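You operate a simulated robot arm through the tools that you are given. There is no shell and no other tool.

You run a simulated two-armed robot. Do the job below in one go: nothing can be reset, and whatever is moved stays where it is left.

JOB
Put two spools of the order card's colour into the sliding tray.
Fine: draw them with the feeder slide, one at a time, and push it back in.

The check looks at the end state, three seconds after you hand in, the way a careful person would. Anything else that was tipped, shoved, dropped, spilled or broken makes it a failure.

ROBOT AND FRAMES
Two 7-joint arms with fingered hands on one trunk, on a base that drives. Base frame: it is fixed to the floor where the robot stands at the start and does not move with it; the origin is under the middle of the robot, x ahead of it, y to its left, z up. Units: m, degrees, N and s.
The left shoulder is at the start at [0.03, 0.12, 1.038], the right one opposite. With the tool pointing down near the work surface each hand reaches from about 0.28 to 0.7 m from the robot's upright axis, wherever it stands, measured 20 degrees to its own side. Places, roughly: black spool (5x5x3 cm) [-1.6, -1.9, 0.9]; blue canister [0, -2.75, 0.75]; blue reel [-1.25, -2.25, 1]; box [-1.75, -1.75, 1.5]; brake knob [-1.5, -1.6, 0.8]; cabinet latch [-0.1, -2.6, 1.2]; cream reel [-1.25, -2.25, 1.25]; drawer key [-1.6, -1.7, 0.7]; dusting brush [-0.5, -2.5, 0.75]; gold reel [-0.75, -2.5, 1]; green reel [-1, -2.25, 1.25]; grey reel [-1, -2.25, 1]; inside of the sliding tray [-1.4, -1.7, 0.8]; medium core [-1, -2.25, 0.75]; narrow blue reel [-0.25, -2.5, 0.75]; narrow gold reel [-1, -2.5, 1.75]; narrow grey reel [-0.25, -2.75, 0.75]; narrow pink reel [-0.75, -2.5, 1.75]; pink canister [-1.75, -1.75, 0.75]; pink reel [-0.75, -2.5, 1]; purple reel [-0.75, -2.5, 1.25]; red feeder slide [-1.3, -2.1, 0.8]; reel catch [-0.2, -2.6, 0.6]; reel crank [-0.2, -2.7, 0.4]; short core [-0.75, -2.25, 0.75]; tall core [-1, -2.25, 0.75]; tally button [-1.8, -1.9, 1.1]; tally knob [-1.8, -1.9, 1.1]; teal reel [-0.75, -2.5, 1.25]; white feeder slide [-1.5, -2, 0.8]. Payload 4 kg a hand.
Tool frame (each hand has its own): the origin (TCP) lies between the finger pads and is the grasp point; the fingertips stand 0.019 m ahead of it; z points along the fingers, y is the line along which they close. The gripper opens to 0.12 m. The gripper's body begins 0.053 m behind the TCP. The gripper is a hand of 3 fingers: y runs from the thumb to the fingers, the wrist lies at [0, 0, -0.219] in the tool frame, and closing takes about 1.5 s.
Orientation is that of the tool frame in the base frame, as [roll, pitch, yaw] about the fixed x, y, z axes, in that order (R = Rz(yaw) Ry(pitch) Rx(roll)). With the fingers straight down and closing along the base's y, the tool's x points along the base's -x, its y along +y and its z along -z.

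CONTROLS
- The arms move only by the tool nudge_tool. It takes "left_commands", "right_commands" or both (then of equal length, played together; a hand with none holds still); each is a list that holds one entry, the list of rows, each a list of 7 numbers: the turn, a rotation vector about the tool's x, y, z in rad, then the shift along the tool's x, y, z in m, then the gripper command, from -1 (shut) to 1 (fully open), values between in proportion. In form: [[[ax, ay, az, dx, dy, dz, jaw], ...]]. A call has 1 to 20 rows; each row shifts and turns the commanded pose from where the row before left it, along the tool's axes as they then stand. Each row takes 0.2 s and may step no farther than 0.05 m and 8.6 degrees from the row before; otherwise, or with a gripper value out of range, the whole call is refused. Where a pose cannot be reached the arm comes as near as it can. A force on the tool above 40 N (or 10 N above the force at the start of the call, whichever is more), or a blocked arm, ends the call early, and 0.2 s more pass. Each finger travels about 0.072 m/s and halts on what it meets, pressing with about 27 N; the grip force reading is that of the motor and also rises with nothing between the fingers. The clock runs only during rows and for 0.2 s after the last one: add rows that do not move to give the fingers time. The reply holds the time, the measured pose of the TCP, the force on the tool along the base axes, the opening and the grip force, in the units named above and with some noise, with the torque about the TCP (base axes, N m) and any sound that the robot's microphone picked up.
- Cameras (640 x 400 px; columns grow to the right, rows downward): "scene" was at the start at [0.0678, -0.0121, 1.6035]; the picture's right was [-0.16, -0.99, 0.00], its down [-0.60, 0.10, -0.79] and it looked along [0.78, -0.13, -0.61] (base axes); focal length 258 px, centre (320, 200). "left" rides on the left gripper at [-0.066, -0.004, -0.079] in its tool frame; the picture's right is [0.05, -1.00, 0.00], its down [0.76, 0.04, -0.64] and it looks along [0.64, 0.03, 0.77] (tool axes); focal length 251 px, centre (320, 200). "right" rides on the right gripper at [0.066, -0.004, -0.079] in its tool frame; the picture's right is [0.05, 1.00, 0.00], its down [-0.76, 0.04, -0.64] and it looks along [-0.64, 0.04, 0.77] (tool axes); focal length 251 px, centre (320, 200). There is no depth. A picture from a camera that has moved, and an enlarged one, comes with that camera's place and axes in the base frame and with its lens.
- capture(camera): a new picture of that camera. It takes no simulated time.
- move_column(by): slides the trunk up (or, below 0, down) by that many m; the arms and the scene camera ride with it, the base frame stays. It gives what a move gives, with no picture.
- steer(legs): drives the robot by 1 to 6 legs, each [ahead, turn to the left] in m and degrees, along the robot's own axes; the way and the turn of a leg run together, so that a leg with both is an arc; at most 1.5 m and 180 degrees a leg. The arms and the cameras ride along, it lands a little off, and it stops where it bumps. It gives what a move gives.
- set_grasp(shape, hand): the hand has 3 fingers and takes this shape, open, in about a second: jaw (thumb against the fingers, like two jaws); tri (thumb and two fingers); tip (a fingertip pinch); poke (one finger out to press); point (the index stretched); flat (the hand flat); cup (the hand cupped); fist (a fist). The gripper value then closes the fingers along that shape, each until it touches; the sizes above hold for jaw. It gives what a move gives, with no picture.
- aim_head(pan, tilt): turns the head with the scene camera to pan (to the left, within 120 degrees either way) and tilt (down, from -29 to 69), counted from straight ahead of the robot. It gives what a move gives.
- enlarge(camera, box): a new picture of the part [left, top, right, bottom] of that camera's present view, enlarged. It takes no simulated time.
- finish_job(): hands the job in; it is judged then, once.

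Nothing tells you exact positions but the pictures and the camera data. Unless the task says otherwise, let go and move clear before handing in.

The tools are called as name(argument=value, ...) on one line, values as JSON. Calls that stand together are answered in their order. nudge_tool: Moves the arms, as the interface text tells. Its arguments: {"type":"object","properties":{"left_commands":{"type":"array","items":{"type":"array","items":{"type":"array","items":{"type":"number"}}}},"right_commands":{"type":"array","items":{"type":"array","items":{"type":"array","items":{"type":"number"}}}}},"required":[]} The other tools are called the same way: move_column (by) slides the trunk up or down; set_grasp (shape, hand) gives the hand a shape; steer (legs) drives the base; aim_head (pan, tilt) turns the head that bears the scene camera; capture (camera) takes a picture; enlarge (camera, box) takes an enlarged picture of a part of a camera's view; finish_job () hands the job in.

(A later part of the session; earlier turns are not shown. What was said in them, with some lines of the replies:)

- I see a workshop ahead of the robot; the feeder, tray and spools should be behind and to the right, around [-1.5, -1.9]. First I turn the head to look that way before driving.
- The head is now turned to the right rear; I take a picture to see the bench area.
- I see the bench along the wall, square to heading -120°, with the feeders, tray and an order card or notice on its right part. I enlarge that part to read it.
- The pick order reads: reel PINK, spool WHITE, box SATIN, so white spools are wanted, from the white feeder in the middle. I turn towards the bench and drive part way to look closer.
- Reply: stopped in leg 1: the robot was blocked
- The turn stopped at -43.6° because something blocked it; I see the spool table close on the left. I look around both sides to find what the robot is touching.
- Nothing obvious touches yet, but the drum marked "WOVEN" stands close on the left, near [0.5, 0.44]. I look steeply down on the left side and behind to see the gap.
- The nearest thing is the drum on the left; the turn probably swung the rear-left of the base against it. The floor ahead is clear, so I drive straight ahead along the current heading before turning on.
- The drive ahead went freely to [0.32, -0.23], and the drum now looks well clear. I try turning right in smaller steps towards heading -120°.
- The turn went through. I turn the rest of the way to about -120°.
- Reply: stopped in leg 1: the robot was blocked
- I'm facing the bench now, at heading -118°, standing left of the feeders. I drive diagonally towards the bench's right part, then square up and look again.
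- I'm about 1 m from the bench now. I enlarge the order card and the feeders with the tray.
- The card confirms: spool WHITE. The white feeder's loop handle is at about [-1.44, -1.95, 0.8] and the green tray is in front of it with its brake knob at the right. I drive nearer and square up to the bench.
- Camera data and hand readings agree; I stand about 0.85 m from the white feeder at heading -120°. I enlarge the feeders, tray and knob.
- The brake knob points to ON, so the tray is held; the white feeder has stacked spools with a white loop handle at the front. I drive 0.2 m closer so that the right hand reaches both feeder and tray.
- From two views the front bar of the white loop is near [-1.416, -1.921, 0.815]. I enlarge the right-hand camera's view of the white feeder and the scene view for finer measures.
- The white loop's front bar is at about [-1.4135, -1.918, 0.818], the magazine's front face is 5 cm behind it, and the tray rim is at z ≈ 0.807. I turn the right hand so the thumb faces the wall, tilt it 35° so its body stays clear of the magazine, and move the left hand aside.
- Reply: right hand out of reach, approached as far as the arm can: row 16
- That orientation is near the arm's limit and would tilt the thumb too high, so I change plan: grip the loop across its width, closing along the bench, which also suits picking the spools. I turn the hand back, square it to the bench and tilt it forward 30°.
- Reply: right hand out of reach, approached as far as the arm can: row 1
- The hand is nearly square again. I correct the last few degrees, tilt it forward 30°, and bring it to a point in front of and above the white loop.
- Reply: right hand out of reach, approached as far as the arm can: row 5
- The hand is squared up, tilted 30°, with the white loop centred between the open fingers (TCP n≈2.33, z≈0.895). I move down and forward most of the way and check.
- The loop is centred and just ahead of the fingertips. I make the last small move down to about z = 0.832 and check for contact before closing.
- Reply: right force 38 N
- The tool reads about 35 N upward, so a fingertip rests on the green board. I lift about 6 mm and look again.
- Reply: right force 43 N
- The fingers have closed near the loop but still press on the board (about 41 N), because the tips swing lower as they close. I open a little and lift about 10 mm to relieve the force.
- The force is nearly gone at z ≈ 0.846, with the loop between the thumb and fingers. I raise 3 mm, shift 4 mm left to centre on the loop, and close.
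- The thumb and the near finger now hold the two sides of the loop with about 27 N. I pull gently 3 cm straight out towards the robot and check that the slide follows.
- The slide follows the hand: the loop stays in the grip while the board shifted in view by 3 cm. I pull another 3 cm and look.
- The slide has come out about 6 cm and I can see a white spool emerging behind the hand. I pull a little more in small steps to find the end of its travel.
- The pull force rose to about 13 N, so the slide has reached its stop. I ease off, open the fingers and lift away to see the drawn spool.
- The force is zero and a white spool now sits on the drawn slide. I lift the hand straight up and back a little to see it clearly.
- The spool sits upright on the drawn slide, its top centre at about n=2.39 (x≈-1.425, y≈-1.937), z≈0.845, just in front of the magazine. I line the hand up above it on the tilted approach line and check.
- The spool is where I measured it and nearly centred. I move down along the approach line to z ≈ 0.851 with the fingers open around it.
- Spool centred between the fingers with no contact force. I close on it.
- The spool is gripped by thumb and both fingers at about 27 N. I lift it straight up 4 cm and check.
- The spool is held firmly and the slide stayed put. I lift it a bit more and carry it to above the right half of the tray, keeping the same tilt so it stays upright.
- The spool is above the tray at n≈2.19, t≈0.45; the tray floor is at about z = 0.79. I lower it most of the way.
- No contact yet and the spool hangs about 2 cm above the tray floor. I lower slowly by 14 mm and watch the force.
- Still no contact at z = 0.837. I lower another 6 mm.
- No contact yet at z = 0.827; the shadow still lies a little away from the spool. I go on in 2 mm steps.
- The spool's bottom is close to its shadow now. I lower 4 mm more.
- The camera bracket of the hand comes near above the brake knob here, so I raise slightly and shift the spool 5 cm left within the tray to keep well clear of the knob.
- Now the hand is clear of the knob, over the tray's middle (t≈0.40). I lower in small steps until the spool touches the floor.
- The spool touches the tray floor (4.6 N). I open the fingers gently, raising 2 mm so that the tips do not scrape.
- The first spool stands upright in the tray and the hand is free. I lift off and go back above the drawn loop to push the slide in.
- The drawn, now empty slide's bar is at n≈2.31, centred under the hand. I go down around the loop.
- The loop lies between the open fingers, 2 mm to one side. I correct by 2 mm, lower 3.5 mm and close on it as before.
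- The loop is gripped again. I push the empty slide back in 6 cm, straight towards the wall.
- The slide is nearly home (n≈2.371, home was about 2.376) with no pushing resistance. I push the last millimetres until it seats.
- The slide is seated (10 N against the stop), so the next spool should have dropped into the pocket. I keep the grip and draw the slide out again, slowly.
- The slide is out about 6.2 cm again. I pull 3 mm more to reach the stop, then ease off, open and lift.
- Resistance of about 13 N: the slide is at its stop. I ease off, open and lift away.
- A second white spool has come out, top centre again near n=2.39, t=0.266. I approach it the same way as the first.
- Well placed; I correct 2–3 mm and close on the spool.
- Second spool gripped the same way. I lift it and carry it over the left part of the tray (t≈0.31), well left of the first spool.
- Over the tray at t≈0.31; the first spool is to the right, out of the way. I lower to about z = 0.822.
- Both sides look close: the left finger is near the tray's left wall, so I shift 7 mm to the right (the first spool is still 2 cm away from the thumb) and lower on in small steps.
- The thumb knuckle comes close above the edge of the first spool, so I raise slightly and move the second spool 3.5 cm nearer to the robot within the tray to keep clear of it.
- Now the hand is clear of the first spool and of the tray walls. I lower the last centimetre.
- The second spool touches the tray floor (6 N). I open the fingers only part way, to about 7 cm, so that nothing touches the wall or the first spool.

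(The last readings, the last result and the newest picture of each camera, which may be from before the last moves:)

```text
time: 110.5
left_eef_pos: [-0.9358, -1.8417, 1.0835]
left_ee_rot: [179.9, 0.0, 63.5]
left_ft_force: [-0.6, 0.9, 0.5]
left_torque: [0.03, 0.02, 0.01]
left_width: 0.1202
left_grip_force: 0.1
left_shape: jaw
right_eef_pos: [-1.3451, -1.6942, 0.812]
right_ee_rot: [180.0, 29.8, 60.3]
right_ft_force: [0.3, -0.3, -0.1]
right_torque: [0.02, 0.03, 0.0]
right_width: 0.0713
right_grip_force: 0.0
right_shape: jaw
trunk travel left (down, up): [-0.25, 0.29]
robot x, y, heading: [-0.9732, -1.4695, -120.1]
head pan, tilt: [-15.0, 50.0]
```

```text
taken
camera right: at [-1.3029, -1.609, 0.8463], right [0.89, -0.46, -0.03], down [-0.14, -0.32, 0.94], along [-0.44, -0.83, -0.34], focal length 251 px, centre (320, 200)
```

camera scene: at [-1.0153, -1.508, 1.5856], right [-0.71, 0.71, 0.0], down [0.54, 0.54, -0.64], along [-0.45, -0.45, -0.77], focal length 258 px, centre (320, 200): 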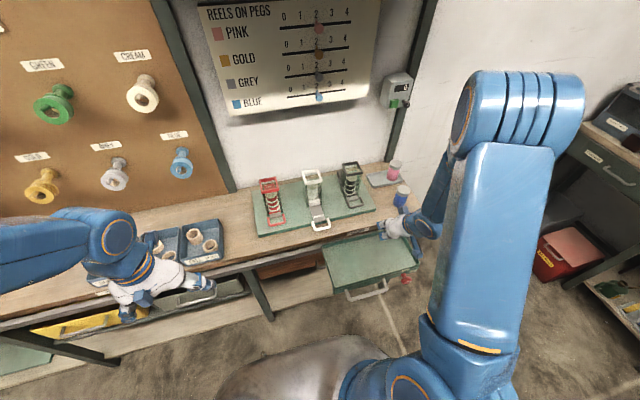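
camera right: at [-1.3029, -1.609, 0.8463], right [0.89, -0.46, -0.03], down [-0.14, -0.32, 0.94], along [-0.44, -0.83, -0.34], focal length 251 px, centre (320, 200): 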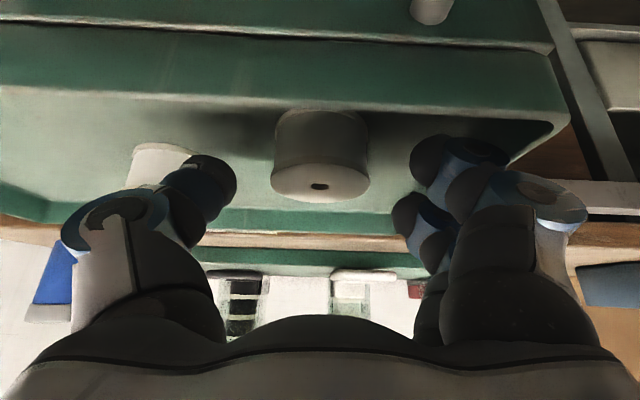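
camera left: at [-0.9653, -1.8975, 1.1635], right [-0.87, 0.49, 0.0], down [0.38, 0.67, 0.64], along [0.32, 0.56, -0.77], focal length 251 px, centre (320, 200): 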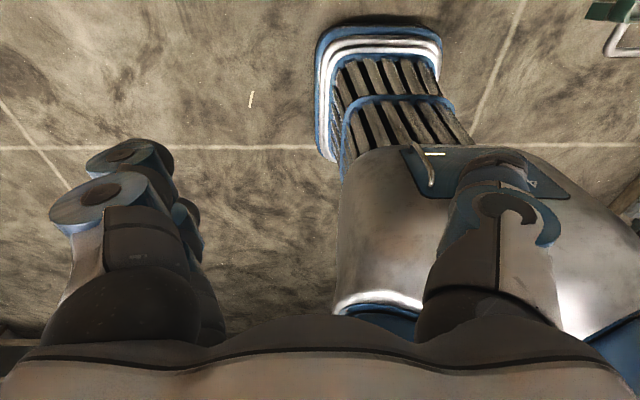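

Both spools are in the tray and the hand is free, no forces. I lift straight up and look at the result.

nudge_tool(right_commands=[[[0, 0, 0, -0.005, 0, -0.00866, 0.2], [0, 0, 0, -0.0075, 0, -0.013, 0.2], [0, 0, 0, -0.015, 0, -0.026, 0.2], [0, 0, 0, -0.015, 0, -0.026, 0.2], [0, 0, 0, -0.0125, 0, -0.0217, 0.6], [0, 0, 0, 0, 0, 0, 1]]])

capture(camera="right")

```text
time: 111.8
left_eef_pos: [-0.9371, -1.8417, 1.0843]
left_ee_rot: [179.9, -0.1, 63.6]
left_ft_force: [0.0, 1.0, 0.0]
left_torque: [0.02, -0.03, 0.02]
left_width: 0.1202
left_grip_force: 0.0
left_shape: jaw
right_eef_pos: [-1.349, -1.6984, 0.9236]
right_ee_rot: [180.0, 29.8, 60.1]
right_ft_force: [-0.7, -0.8, -0.2]
right_torque: [0.02, 0.02, 0.01]
right_width: 0.1198
right_grip_force: 0.0
right_shape: jaw
trunk travel left (down, up): [-0.25, 0.29]
robot x, y, heading: [-0.9708, -1.467, -119.9]
head pan, tilt: [-15.0, 50.0]
```

```text
taken
camera right: at [-1.3049, -1.6117, 0.9577], right [0.89, -0.46, -0.03], down [-0.14, -0.32, 0.94], along [-0.44, -0.83, -0.34], focal length 251 px, centre (320, 200)
```

right: 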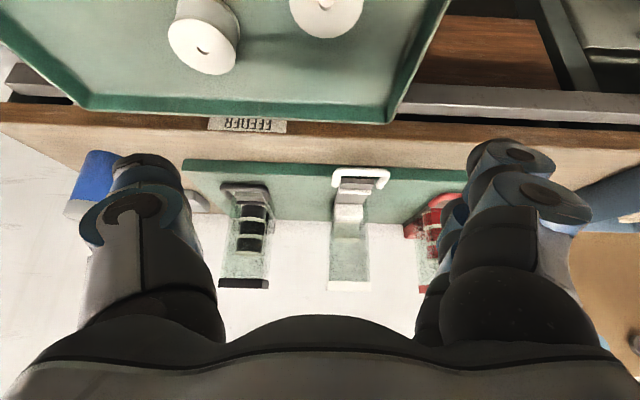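

Both spools stand in the tray. Now I return to the drawn loop to push the slide back in.

nudge_tool(right_commands=[[[0, 0, 0, -0.02785, 0.01338, 0.01712, 1], [0, 0, 0, -0.02785, 0.01338, 0.01712, 1], [0, 0, 0, -0.02785, 0.01338, 0.01712, 1], [0, 0, 0, -0.02785, 0.01338, 0.01712, 1], [0, 0, 0, 0, 0, 0, 1]]])

capture(camera="right")

```text
time: 113.0
left_eef_pos: [-0.9348, -1.8415, 1.0853]
left_ee_rot: [179.9, 0.0, 63.4]
left_ft_force: [0.0, 0.0, -0.4]
left_torque: [0.01, 0.04, 0.02]
left_width: 0.1199
left_grip_force: 0.0
left_shape: jaw
right_eef_pos: [-1.3675, -1.8371, 0.9212]
right_ee_rot: [179.9, 29.8, 60.2]
right_ft_force: [-0.4, 0.4, 0.0]
right_torque: [-0.01, -0.02, 0.02]
right_width: 0.1199
right_grip_force: 0.0
right_shape: jaw
trunk travel left (down, up): [-0.25, 0.29]
robot x, y, heading: [-0.9747, -1.4743, -119.8]
head pan, tilt: [-15.0, 50.0]
```

```text
taken
camera right: at [-1.3236, -1.7505, 0.9566], right [0.89, -0.46, -0.03], down [-0.14, -0.32, 0.94], along [-0.44, -0.83, -0.34], focal length 251 px, centre (320, 200)
```

right: 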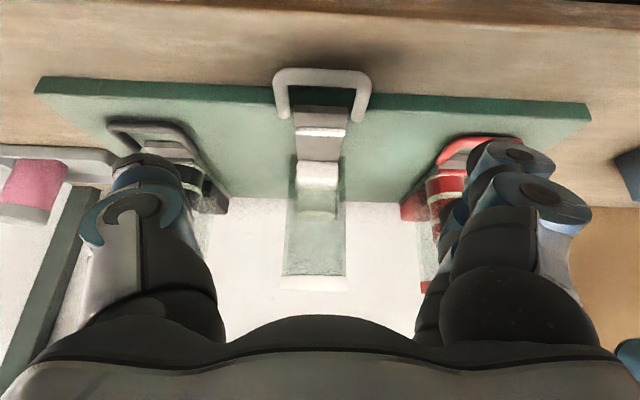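

The loop is centred below. I go down and close on it.

nudge_tool(right_commands=[[[0, 0, 0, -0.0002, 0, 0.0203, 1], [0, 0, 0, -0.0002, 0, 0.0203, 1], [0, 0, 0, -0.0002, 0, 0.0203, 1], [0, 0, 0, -0.0002, 0, 0.0203, 1], [0, 0, 0, 0, 0, 0, 1]]])

capture(camera="right")

```text
time: 114.2
left_eef_pos: [-0.9362, -1.8407, 1.0849]
left_ee_rot: [179.8, 0.0, 63.4]
left_ft_force: [-0.3, -0.3, 0.0]
left_torque: [0.03, 0.01, -0.03]
left_width: 0.12
left_grip_force: 0.1
left_shape: jaw
right_eef_pos: [-1.385, -1.8708, 0.8469]
right_ee_rot: [180.0, 29.7, 60.1]
right_ft_force: [-0.3, -0.3, -0.2]
right_torque: [0.02, 0.01, 0.0]
right_width: 0.1198
right_grip_force: 0.0
right_shape: jaw
trunk travel left (down, up): [-0.25, 0.29]
robot x, y, heading: [-0.9721, -1.4747, -120.0]
head pan, tilt: [-15.0, 50.0]
```

```text
taken
camera right: at [-1.3417, -1.7858, 0.8828], right [0.89, -0.46, -0.03], down [-0.14, -0.32, 0.94], along [-0.44, -0.83, -0.34], focal length 251 px, centre (320, 200)
```

right: 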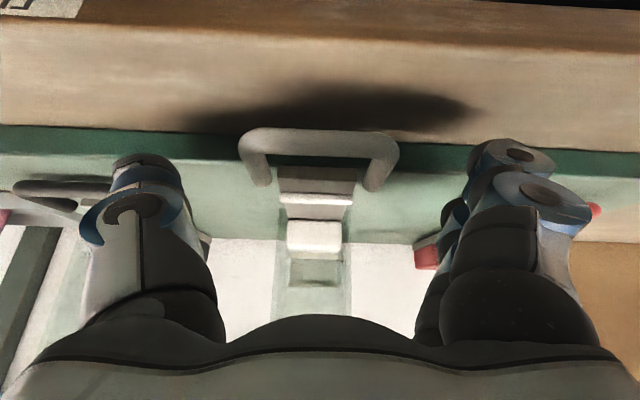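

I raise 4 mm so that the fingertips will clear the board when pushing in, and close on the loop.

nudge_tool(right_commands=[[[0, 0, 0, -0.0046, 0, -0.002, 0.6], [0, 0, 0, 0, 0, 0, 0.2], [0, 0, 0, 0, 0, 0, 0], [0, 0, 0, 0, 0, 0, -0.2], [0, 0, 0, 0, 0, 0, -0.4], [0, 0, 0, 0, 0, 0, -0.4], [0, 0, 0, 0, 0, 0, -0.4], [0, 0, 0, 0, 0, 0, -0.4]]])

capture(camera="right")

```text
time: 116.0
left_eef_pos: [-0.9377, -1.8416, 1.0847]
left_ee_rot: [179.9, 0.0, 63.5]
left_ft_force: [-0.9, -0.5, -0.1]
left_torque: [0.0, 0.04, 0.0]
left_width: 0.1202
left_grip_force: 0.0
left_shape: jaw
right_eef_pos: [-1.3892, -1.8731, 0.8525]
right_ee_rot: [-179.9, 29.9, 60.1]
right_ft_force: [-6.7, 2.7, 2.6]
right_torque: [0.05, 0.1, -0.1]
right_width: 0.0284
right_grip_force: 27.0
right_shape: jaw
trunk travel left (down, up): [-0.25, 0.29]
robot x, y, heading: [-0.9698, -1.471, -119.9]
head pan, tilt: [-15.0, 50.0]
```

```text
taken
camera right: at [-1.3454, -1.7873, 0.8872], right [0.89, -0.46, -0.03], down [-0.14, -0.32, 0.94], along [-0.44, -0.83, -0.34], focal length 251 px, centre (320, 200)
```

right: 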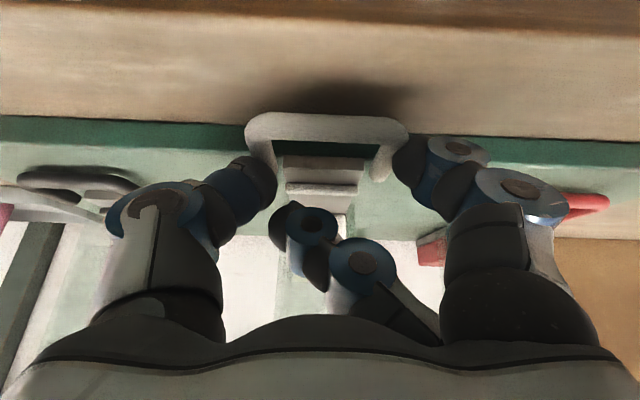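

Gripped again. I push the slide back in 6 cm.

nudge_tool(right_commands=[[[0, 0, 0, -0.00433, -0.0002, 0.0025, -0.4], [0, 0, 0, -0.00433, -0.0002, 0.0025, -0.4], [0, 0, 0, -0.00433, -0.0002, 0.0025, -0.4], [0, 0, 0, -0.00433, -0.0002, 0.0025, -0.4], [0, 0, 0, -0.00433, -0.0002, 0.0025, -0.4], [0, 0, 0, -0.00433, -0.0002, 0.0025, -0.4], [0, 0, 0, -0.00433, -0.0002, 0.0025, -0.4], [0, 0, 0, -0.00433, -0.0002, 0.0025, -0.4], [0, 0, 0, -0.00433, -0.0002, 0.0025, -0.4], [0, 0, 0, -0.00433, -0.0002, 0.0025, -0.4], [0, 0, 0, -0.00433, -0.0002, 0.0025, -0.4], [0, 0, 0, -0.00433, -0.0002, 0.0025, -0.4], [0, 0, 0, 0, 0, 0, -0.4]]])

capture(camera="right")

```text
time: 118.8
left_eef_pos: [-0.9368, -1.8415, 1.0843]
left_ee_rot: [179.8, 0.0, 63.5]
left_ft_force: [0.0, -0.5, -1.0]
left_torque: [-0.01, 0.01, 0.02]
left_width: 0.1202
left_grip_force: 0.0
left_shape: jaw
right_eef_pos: [-1.4191, -1.9254, 0.8522]
right_ee_rot: [-180.0, 29.9, 60.2]
right_ft_force: [-4.8, 2.2, 5.0]
right_torque: [-0.04, -0.11, -0.03]
right_width: 0.0277
right_grip_force: 27.2
right_shape: jaw
trunk travel left (down, up): [-0.25, 0.29]
robot x, y, heading: [-0.9739, -1.4684, -120.1]
head pan, tilt: [-15.0, 50.0]
```

```text
taken
camera right: at [-1.3756, -1.8392, 0.8865], right [0.89, -0.46, -0.03], down [-0.14, -0.32, 0.94], along [-0.44, -0.83, -0.34], focal length 251 px, centre (320, 200)
```

right: 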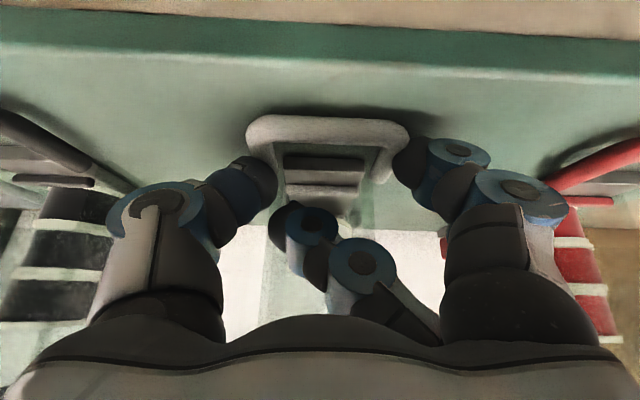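

nudge_tool(right_commands=[[[0, 0, 0, -0.0026, 0, 0.0015, -0.4], [0, 0, 0, -0.0013, 0, 0.0008, -0.4], [0, 0, 0, 0, 0, 0, -0.4]]])

capture(camera="right")

```text
time: 119.7
left_eef_pos: [-0.9359, -1.8399, 1.0848]
left_ee_rot: [180.0, 0.0, 63.5]
left_ft_force: [0.3, 0.2, 0.3]
left_torque: [-0.04, 0.04, 0.06]
left_width: 0.1195
left_grip_force: 0.1
left_shape: jaw
right_eef_pos: [-1.4203, -1.9264, 0.8515]
right_ee_rot: [-180.0, 29.8, 60.2]
right_ft_force: [2.6, 9.5, 8.2]
right_torque: [0.1, -0.3, -0.24]
right_width: 0.0282
right_grip_force: 27.3
right_shape: jaw
trunk travel left (down, up): [-0.25, 0.29]
robot x, y, heading: [-0.9716, -1.4691, -120.1]
head pan, tilt: [-15.0, 50.0]
```

```text
taken
camera right: at [-1.3769, -1.8406, 0.8864], right [0.89, -0.46, -0.03], down [-0.14, -0.32, 0.94], along [-0.44, -0.83, -0.34], focal length 251 px, centre (320, 200)
```

right: 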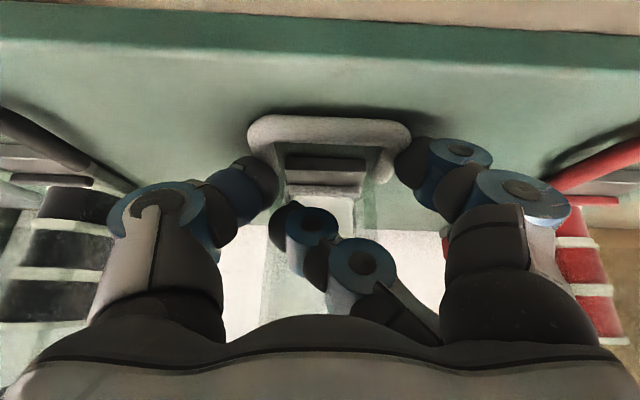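

The slide is seated (about 10 N against the stop). I ease off, open the fingers and lift the hand up and back.

nudge_tool(right_commands=[[[0, 0, 0, 0.0017, 0, -0.001, -0.4], [0, 0, 0, 0, 0, 0, 0], [0, 0, 0, 0, 0, 0, 0.4], [0, 0, 0, 0, 0, 0, 1], [0, 0, 0, 0, 0, 0, 1], [0, 0, 0, 0, 0, 0, 1], [0, 0, 0, 0, 0, 0, 1], [0, 0, 0, 0, 0, 0, 1], [0, 0, 0, -0.01, 0, -0.01732, 1], [0, 0, 0, -0.015, 0, -0.026, 1], [0, 0, 0, -0.015, 0, -0.026, 1], [0, 0, 0, 0, 0, -0.04, 1], [0, 0, 0, 0, 0, -0.04, 1], [0, 0, 0, 0, 0, 0, 1]]])

capture(camera="right")

capture(camera="scene")

```text
time: 122.7
left_eef_pos: [-0.9371, -1.8435, 1.0842]
left_ee_rot: [180.0, 0.0, 63.5]
left_ft_force: [0.5, -0.2, 0.0]
left_torque: [0.01, 0.01, 0.03]
left_width: 0.12
left_grip_force: 0.0
left_shape: jaw
right_eef_pos: [-1.4005, -1.892, 1.0029]
right_ee_rot: [179.9, 29.8, 60.1]
right_ft_force: [0.8, 0.1, 0.2]
right_torque: [0.01, 0.04, 0.0]
right_width: 0.1199
right_grip_force: 0.0
right_shape: jaw
trunk travel left (down, up): [-0.25, 0.29]
robot x, y, heading: [-0.9687, -1.4699, -119.6]
head pan, tilt: [-15.0, 50.0]
```

```text
taken
camera right: at [-1.3577, -1.8071, 1.037], right [0.89, -0.46, -0.03], down [-0.14, -0.32, 0.94], along [-0.44, -0.83, -0.35], focal length 251 px, centre (320, 200)
```

right: 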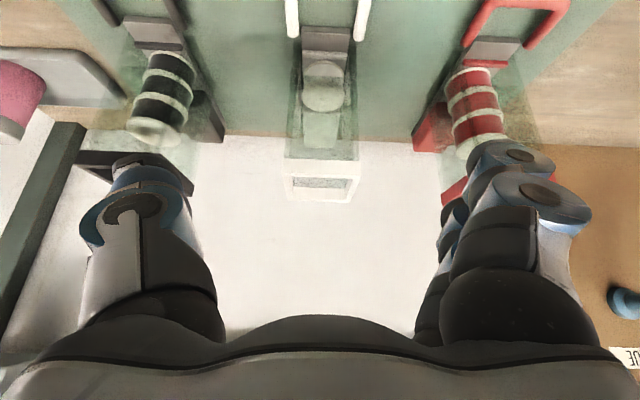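

```text
taken
camera scene: at [-1.016, -1.5082, 1.5856], right [-0.71, 0.71, 0.0], down [0.54, 0.54, -0.64], along [-0.45, -0.45, -0.77], focal length 258 px, centre (320, 200)
```

scene: 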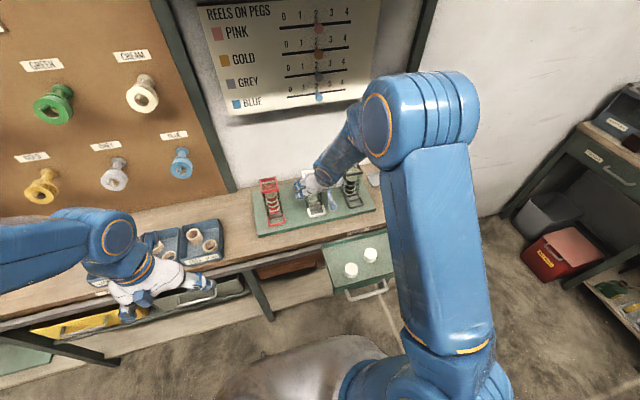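

Two white spools stand in the tray and the white slide looks fully in. I draw the hand back to get a clear view for a final check.

nudge_tool(right_commands=[[[0, 0, 0, 0.02, -0.01, -0.035, 1], [0, 0, 0, 0.0325, -0.02, -0.0188, 1], [0, 0, 0, 0.0325, -0.02, -0.0188, 1], [0, 0, 0, 0.0325, -0.02, -0.0188, 1], [0, 0, 0, 0, 0, 0, 1]]])

capture(camera="scene")

enlarge(camera="scene", box=[240, 160, 430, 310])

capture(camera="right")

```text
time: 123.8
left_eef_pos: [-0.9359, -1.8415, 1.0847]
left_ee_rot: [180.0, -0.2, 63.6]
left_ft_force: [-0.2, -0.5, 0.6]
left_torque: [0.03, -0.03, 0.0]
left_width: 0.1199
left_grip_force: 0.1
left_shape: jaw
right_eef_pos: [-1.3912, -1.7274, 1.0201]
right_ee_rot: [180.0, 29.7, 60.3]
right_ft_force: [-0.3, -0.2, -0.5]
right_torque: [0.0, -0.01, -0.01]
right_width: 0.1195
right_grip_force: 0.0
right_shape: jaw
trunk travel left (down, up): [-0.25, 0.29]
robot x, y, heading: [-0.974, -1.4686, -119.9]
head pan, tilt: [-15.0, 50.0]
```

```text
taken
camera scene: at [-1.0157, -1.5085, 1.5856], right [-0.71, 0.71, 0.0], down [0.54, 0.54, -0.64], along [-0.45, -0.45, -0.77], focal length 258 px, centre (320, 200)
```

scene: 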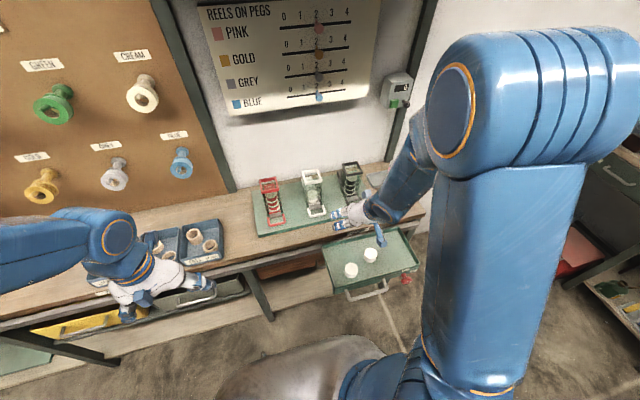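

```text
2.67 times, centred on (335, 235) of scene
camera zoom: at [-1.0157, -1.5085, 1.5856], right [-0.71, 0.71, 0.0], down [0.54, 0.54, -0.64], along [-0.45, -0.45, -0.77], focal length 687 px, centre (280, 107)
```

zoom: 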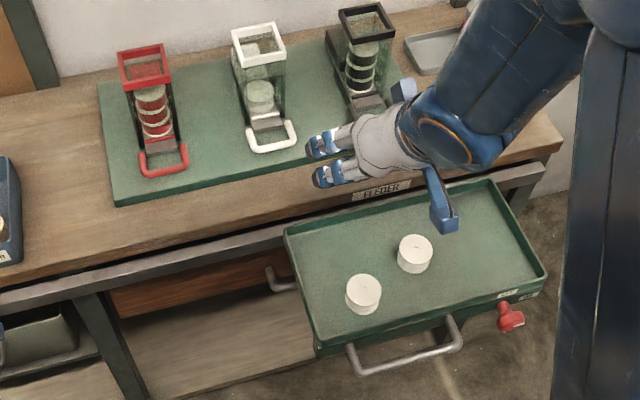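

```text
taken
camera right: at [-1.3474, -1.6424, 1.0564], right [0.89, -0.46, -0.03], down [-0.13, -0.32, 0.94], along [-0.44, -0.83, -0.34], focal length 251 px, centre (320, 200)
```

right: 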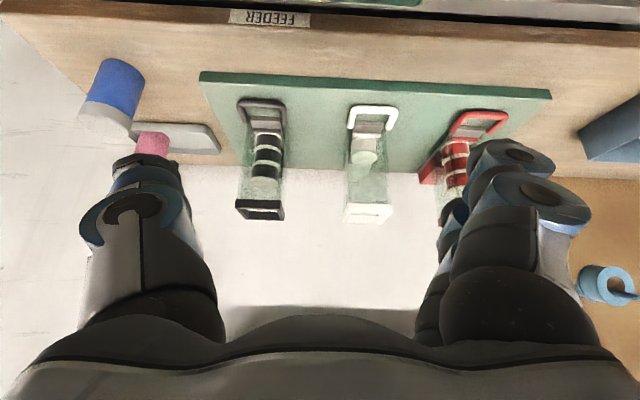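

Everything looks right: two white spools upright in the tray, the slide in line with the red and black ones. I check the details once more at higher zoom.

enlarge(camera="scene", box=[260, 165, 340, 235])

enlarge(camera="scene", box=[315, 220, 425, 305])

```text
5.71 times, centred on (300, 200) of scene
camera zoom: at [-1.0157, -1.5085, 1.5856], right [-0.71, 0.71, 0.0], down [0.54, 0.54, -0.64], along [-0.45, -0.45, -0.77], focal length 1471 px, centre (434, 200)
```

zoom: 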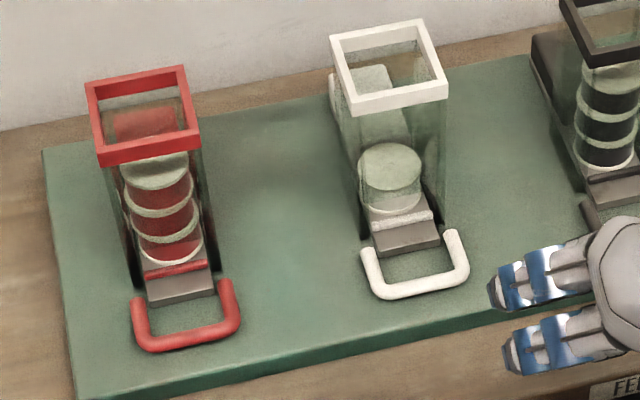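

```text
4.71 times, centred on (370, 262) of scene
camera zoom: at [-1.0157, -1.5085, 1.5856], right [-0.71, 0.71, 0.0], down [0.54, 0.54, -0.64], along [-0.45, -0.45, -0.77], focal length 1212 px, centre (85, -94)
```

zoom: 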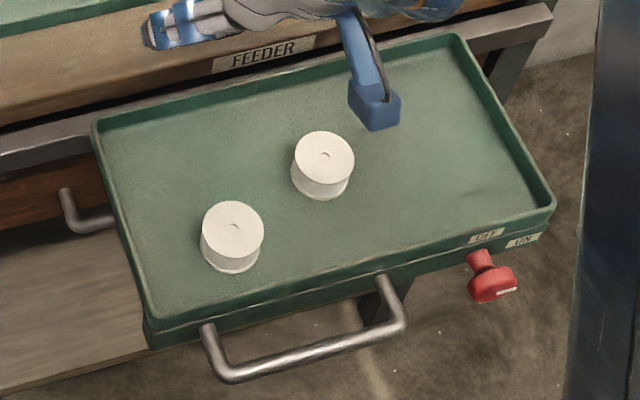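

The white slide is home with one spool left in it, both drawn spools stand upright in the tray, and the brake still points to ON. I raise the hand a bit more out of the way and hand in.

nudge_tool(right_commands=[[[0, 0, 0, -0.015, 0, -0.026, 1], [0, 0, 0, -0.015, 0, -0.026, 1], [0, 0, 0, 0, 0, 0, 1]]])

capture(camera="scene")

```text
time: 124.7
left_eef_pos: [-0.9363, -1.8418, 1.084]
left_ee_rot: [179.9, -0.1, 63.6]
left_ft_force: [-0.3, 0.2, 0.6]
left_torque: [0.01, 0.01, -0.01]
left_width: 0.1198
left_grip_force: 0.1
left_shape: jaw
right_eef_pos: [-1.3906, -1.727, 1.0833]
right_ee_rot: [180.0, 29.8, 60.2]
right_ft_force: [0.4, -0.2, -0.2]
right_torque: [-0.02, 0.03, -0.01]
right_width: 0.1195
right_grip_force: 0.0
right_shape: jaw
trunk travel left (down, up): [-0.25, 0.29]
robot x, y, heading: [-0.9715, -1.4701, -119.7]
head pan, tilt: [-15.0, 50.0]
```

```text
taken
camera scene: at [-1.0156, -1.5077, 1.5856], right [-0.71, 0.71, 0.0], down [0.54, 0.54, -0.64], along [-0.45, -0.45, -0.77], focal length 258 px, centre (320, 200)
```

scene: 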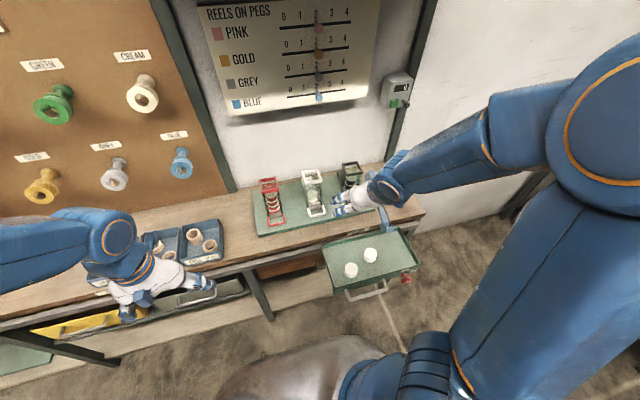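

Both white spools are in the tray, the slide is pushed in, and both hands are clear with nothing else disturbed at the bench. I hand the job in.

finish_job()

```text
The job is handed in.
```

Two white spools now stand upright in the sliding tray. I drew them one at a time with the white feeder's slide. The order card reads Spool WHITE.

- **Feeder:** the slide is pushed fully back in, and one white spool is left in the feeder.
- **Tray:** it hasn't moved, and I did not touch the brake knob, which still points to ON.
- **Contacts at the bench:** early on, the right hand's fingertips pressed on the green feeder board, up to about 41 N. In the pictures taken afterwards, the board, the red loop and the white loop were where they had been.
- **Base stops at the start:** while turning the robot away from where it started, the base was stopped twice as blocked. I could not see what it touched. I moved on without trouble, and I don't know if anything there was nudged.

Both hands were open and clear when I handed in.
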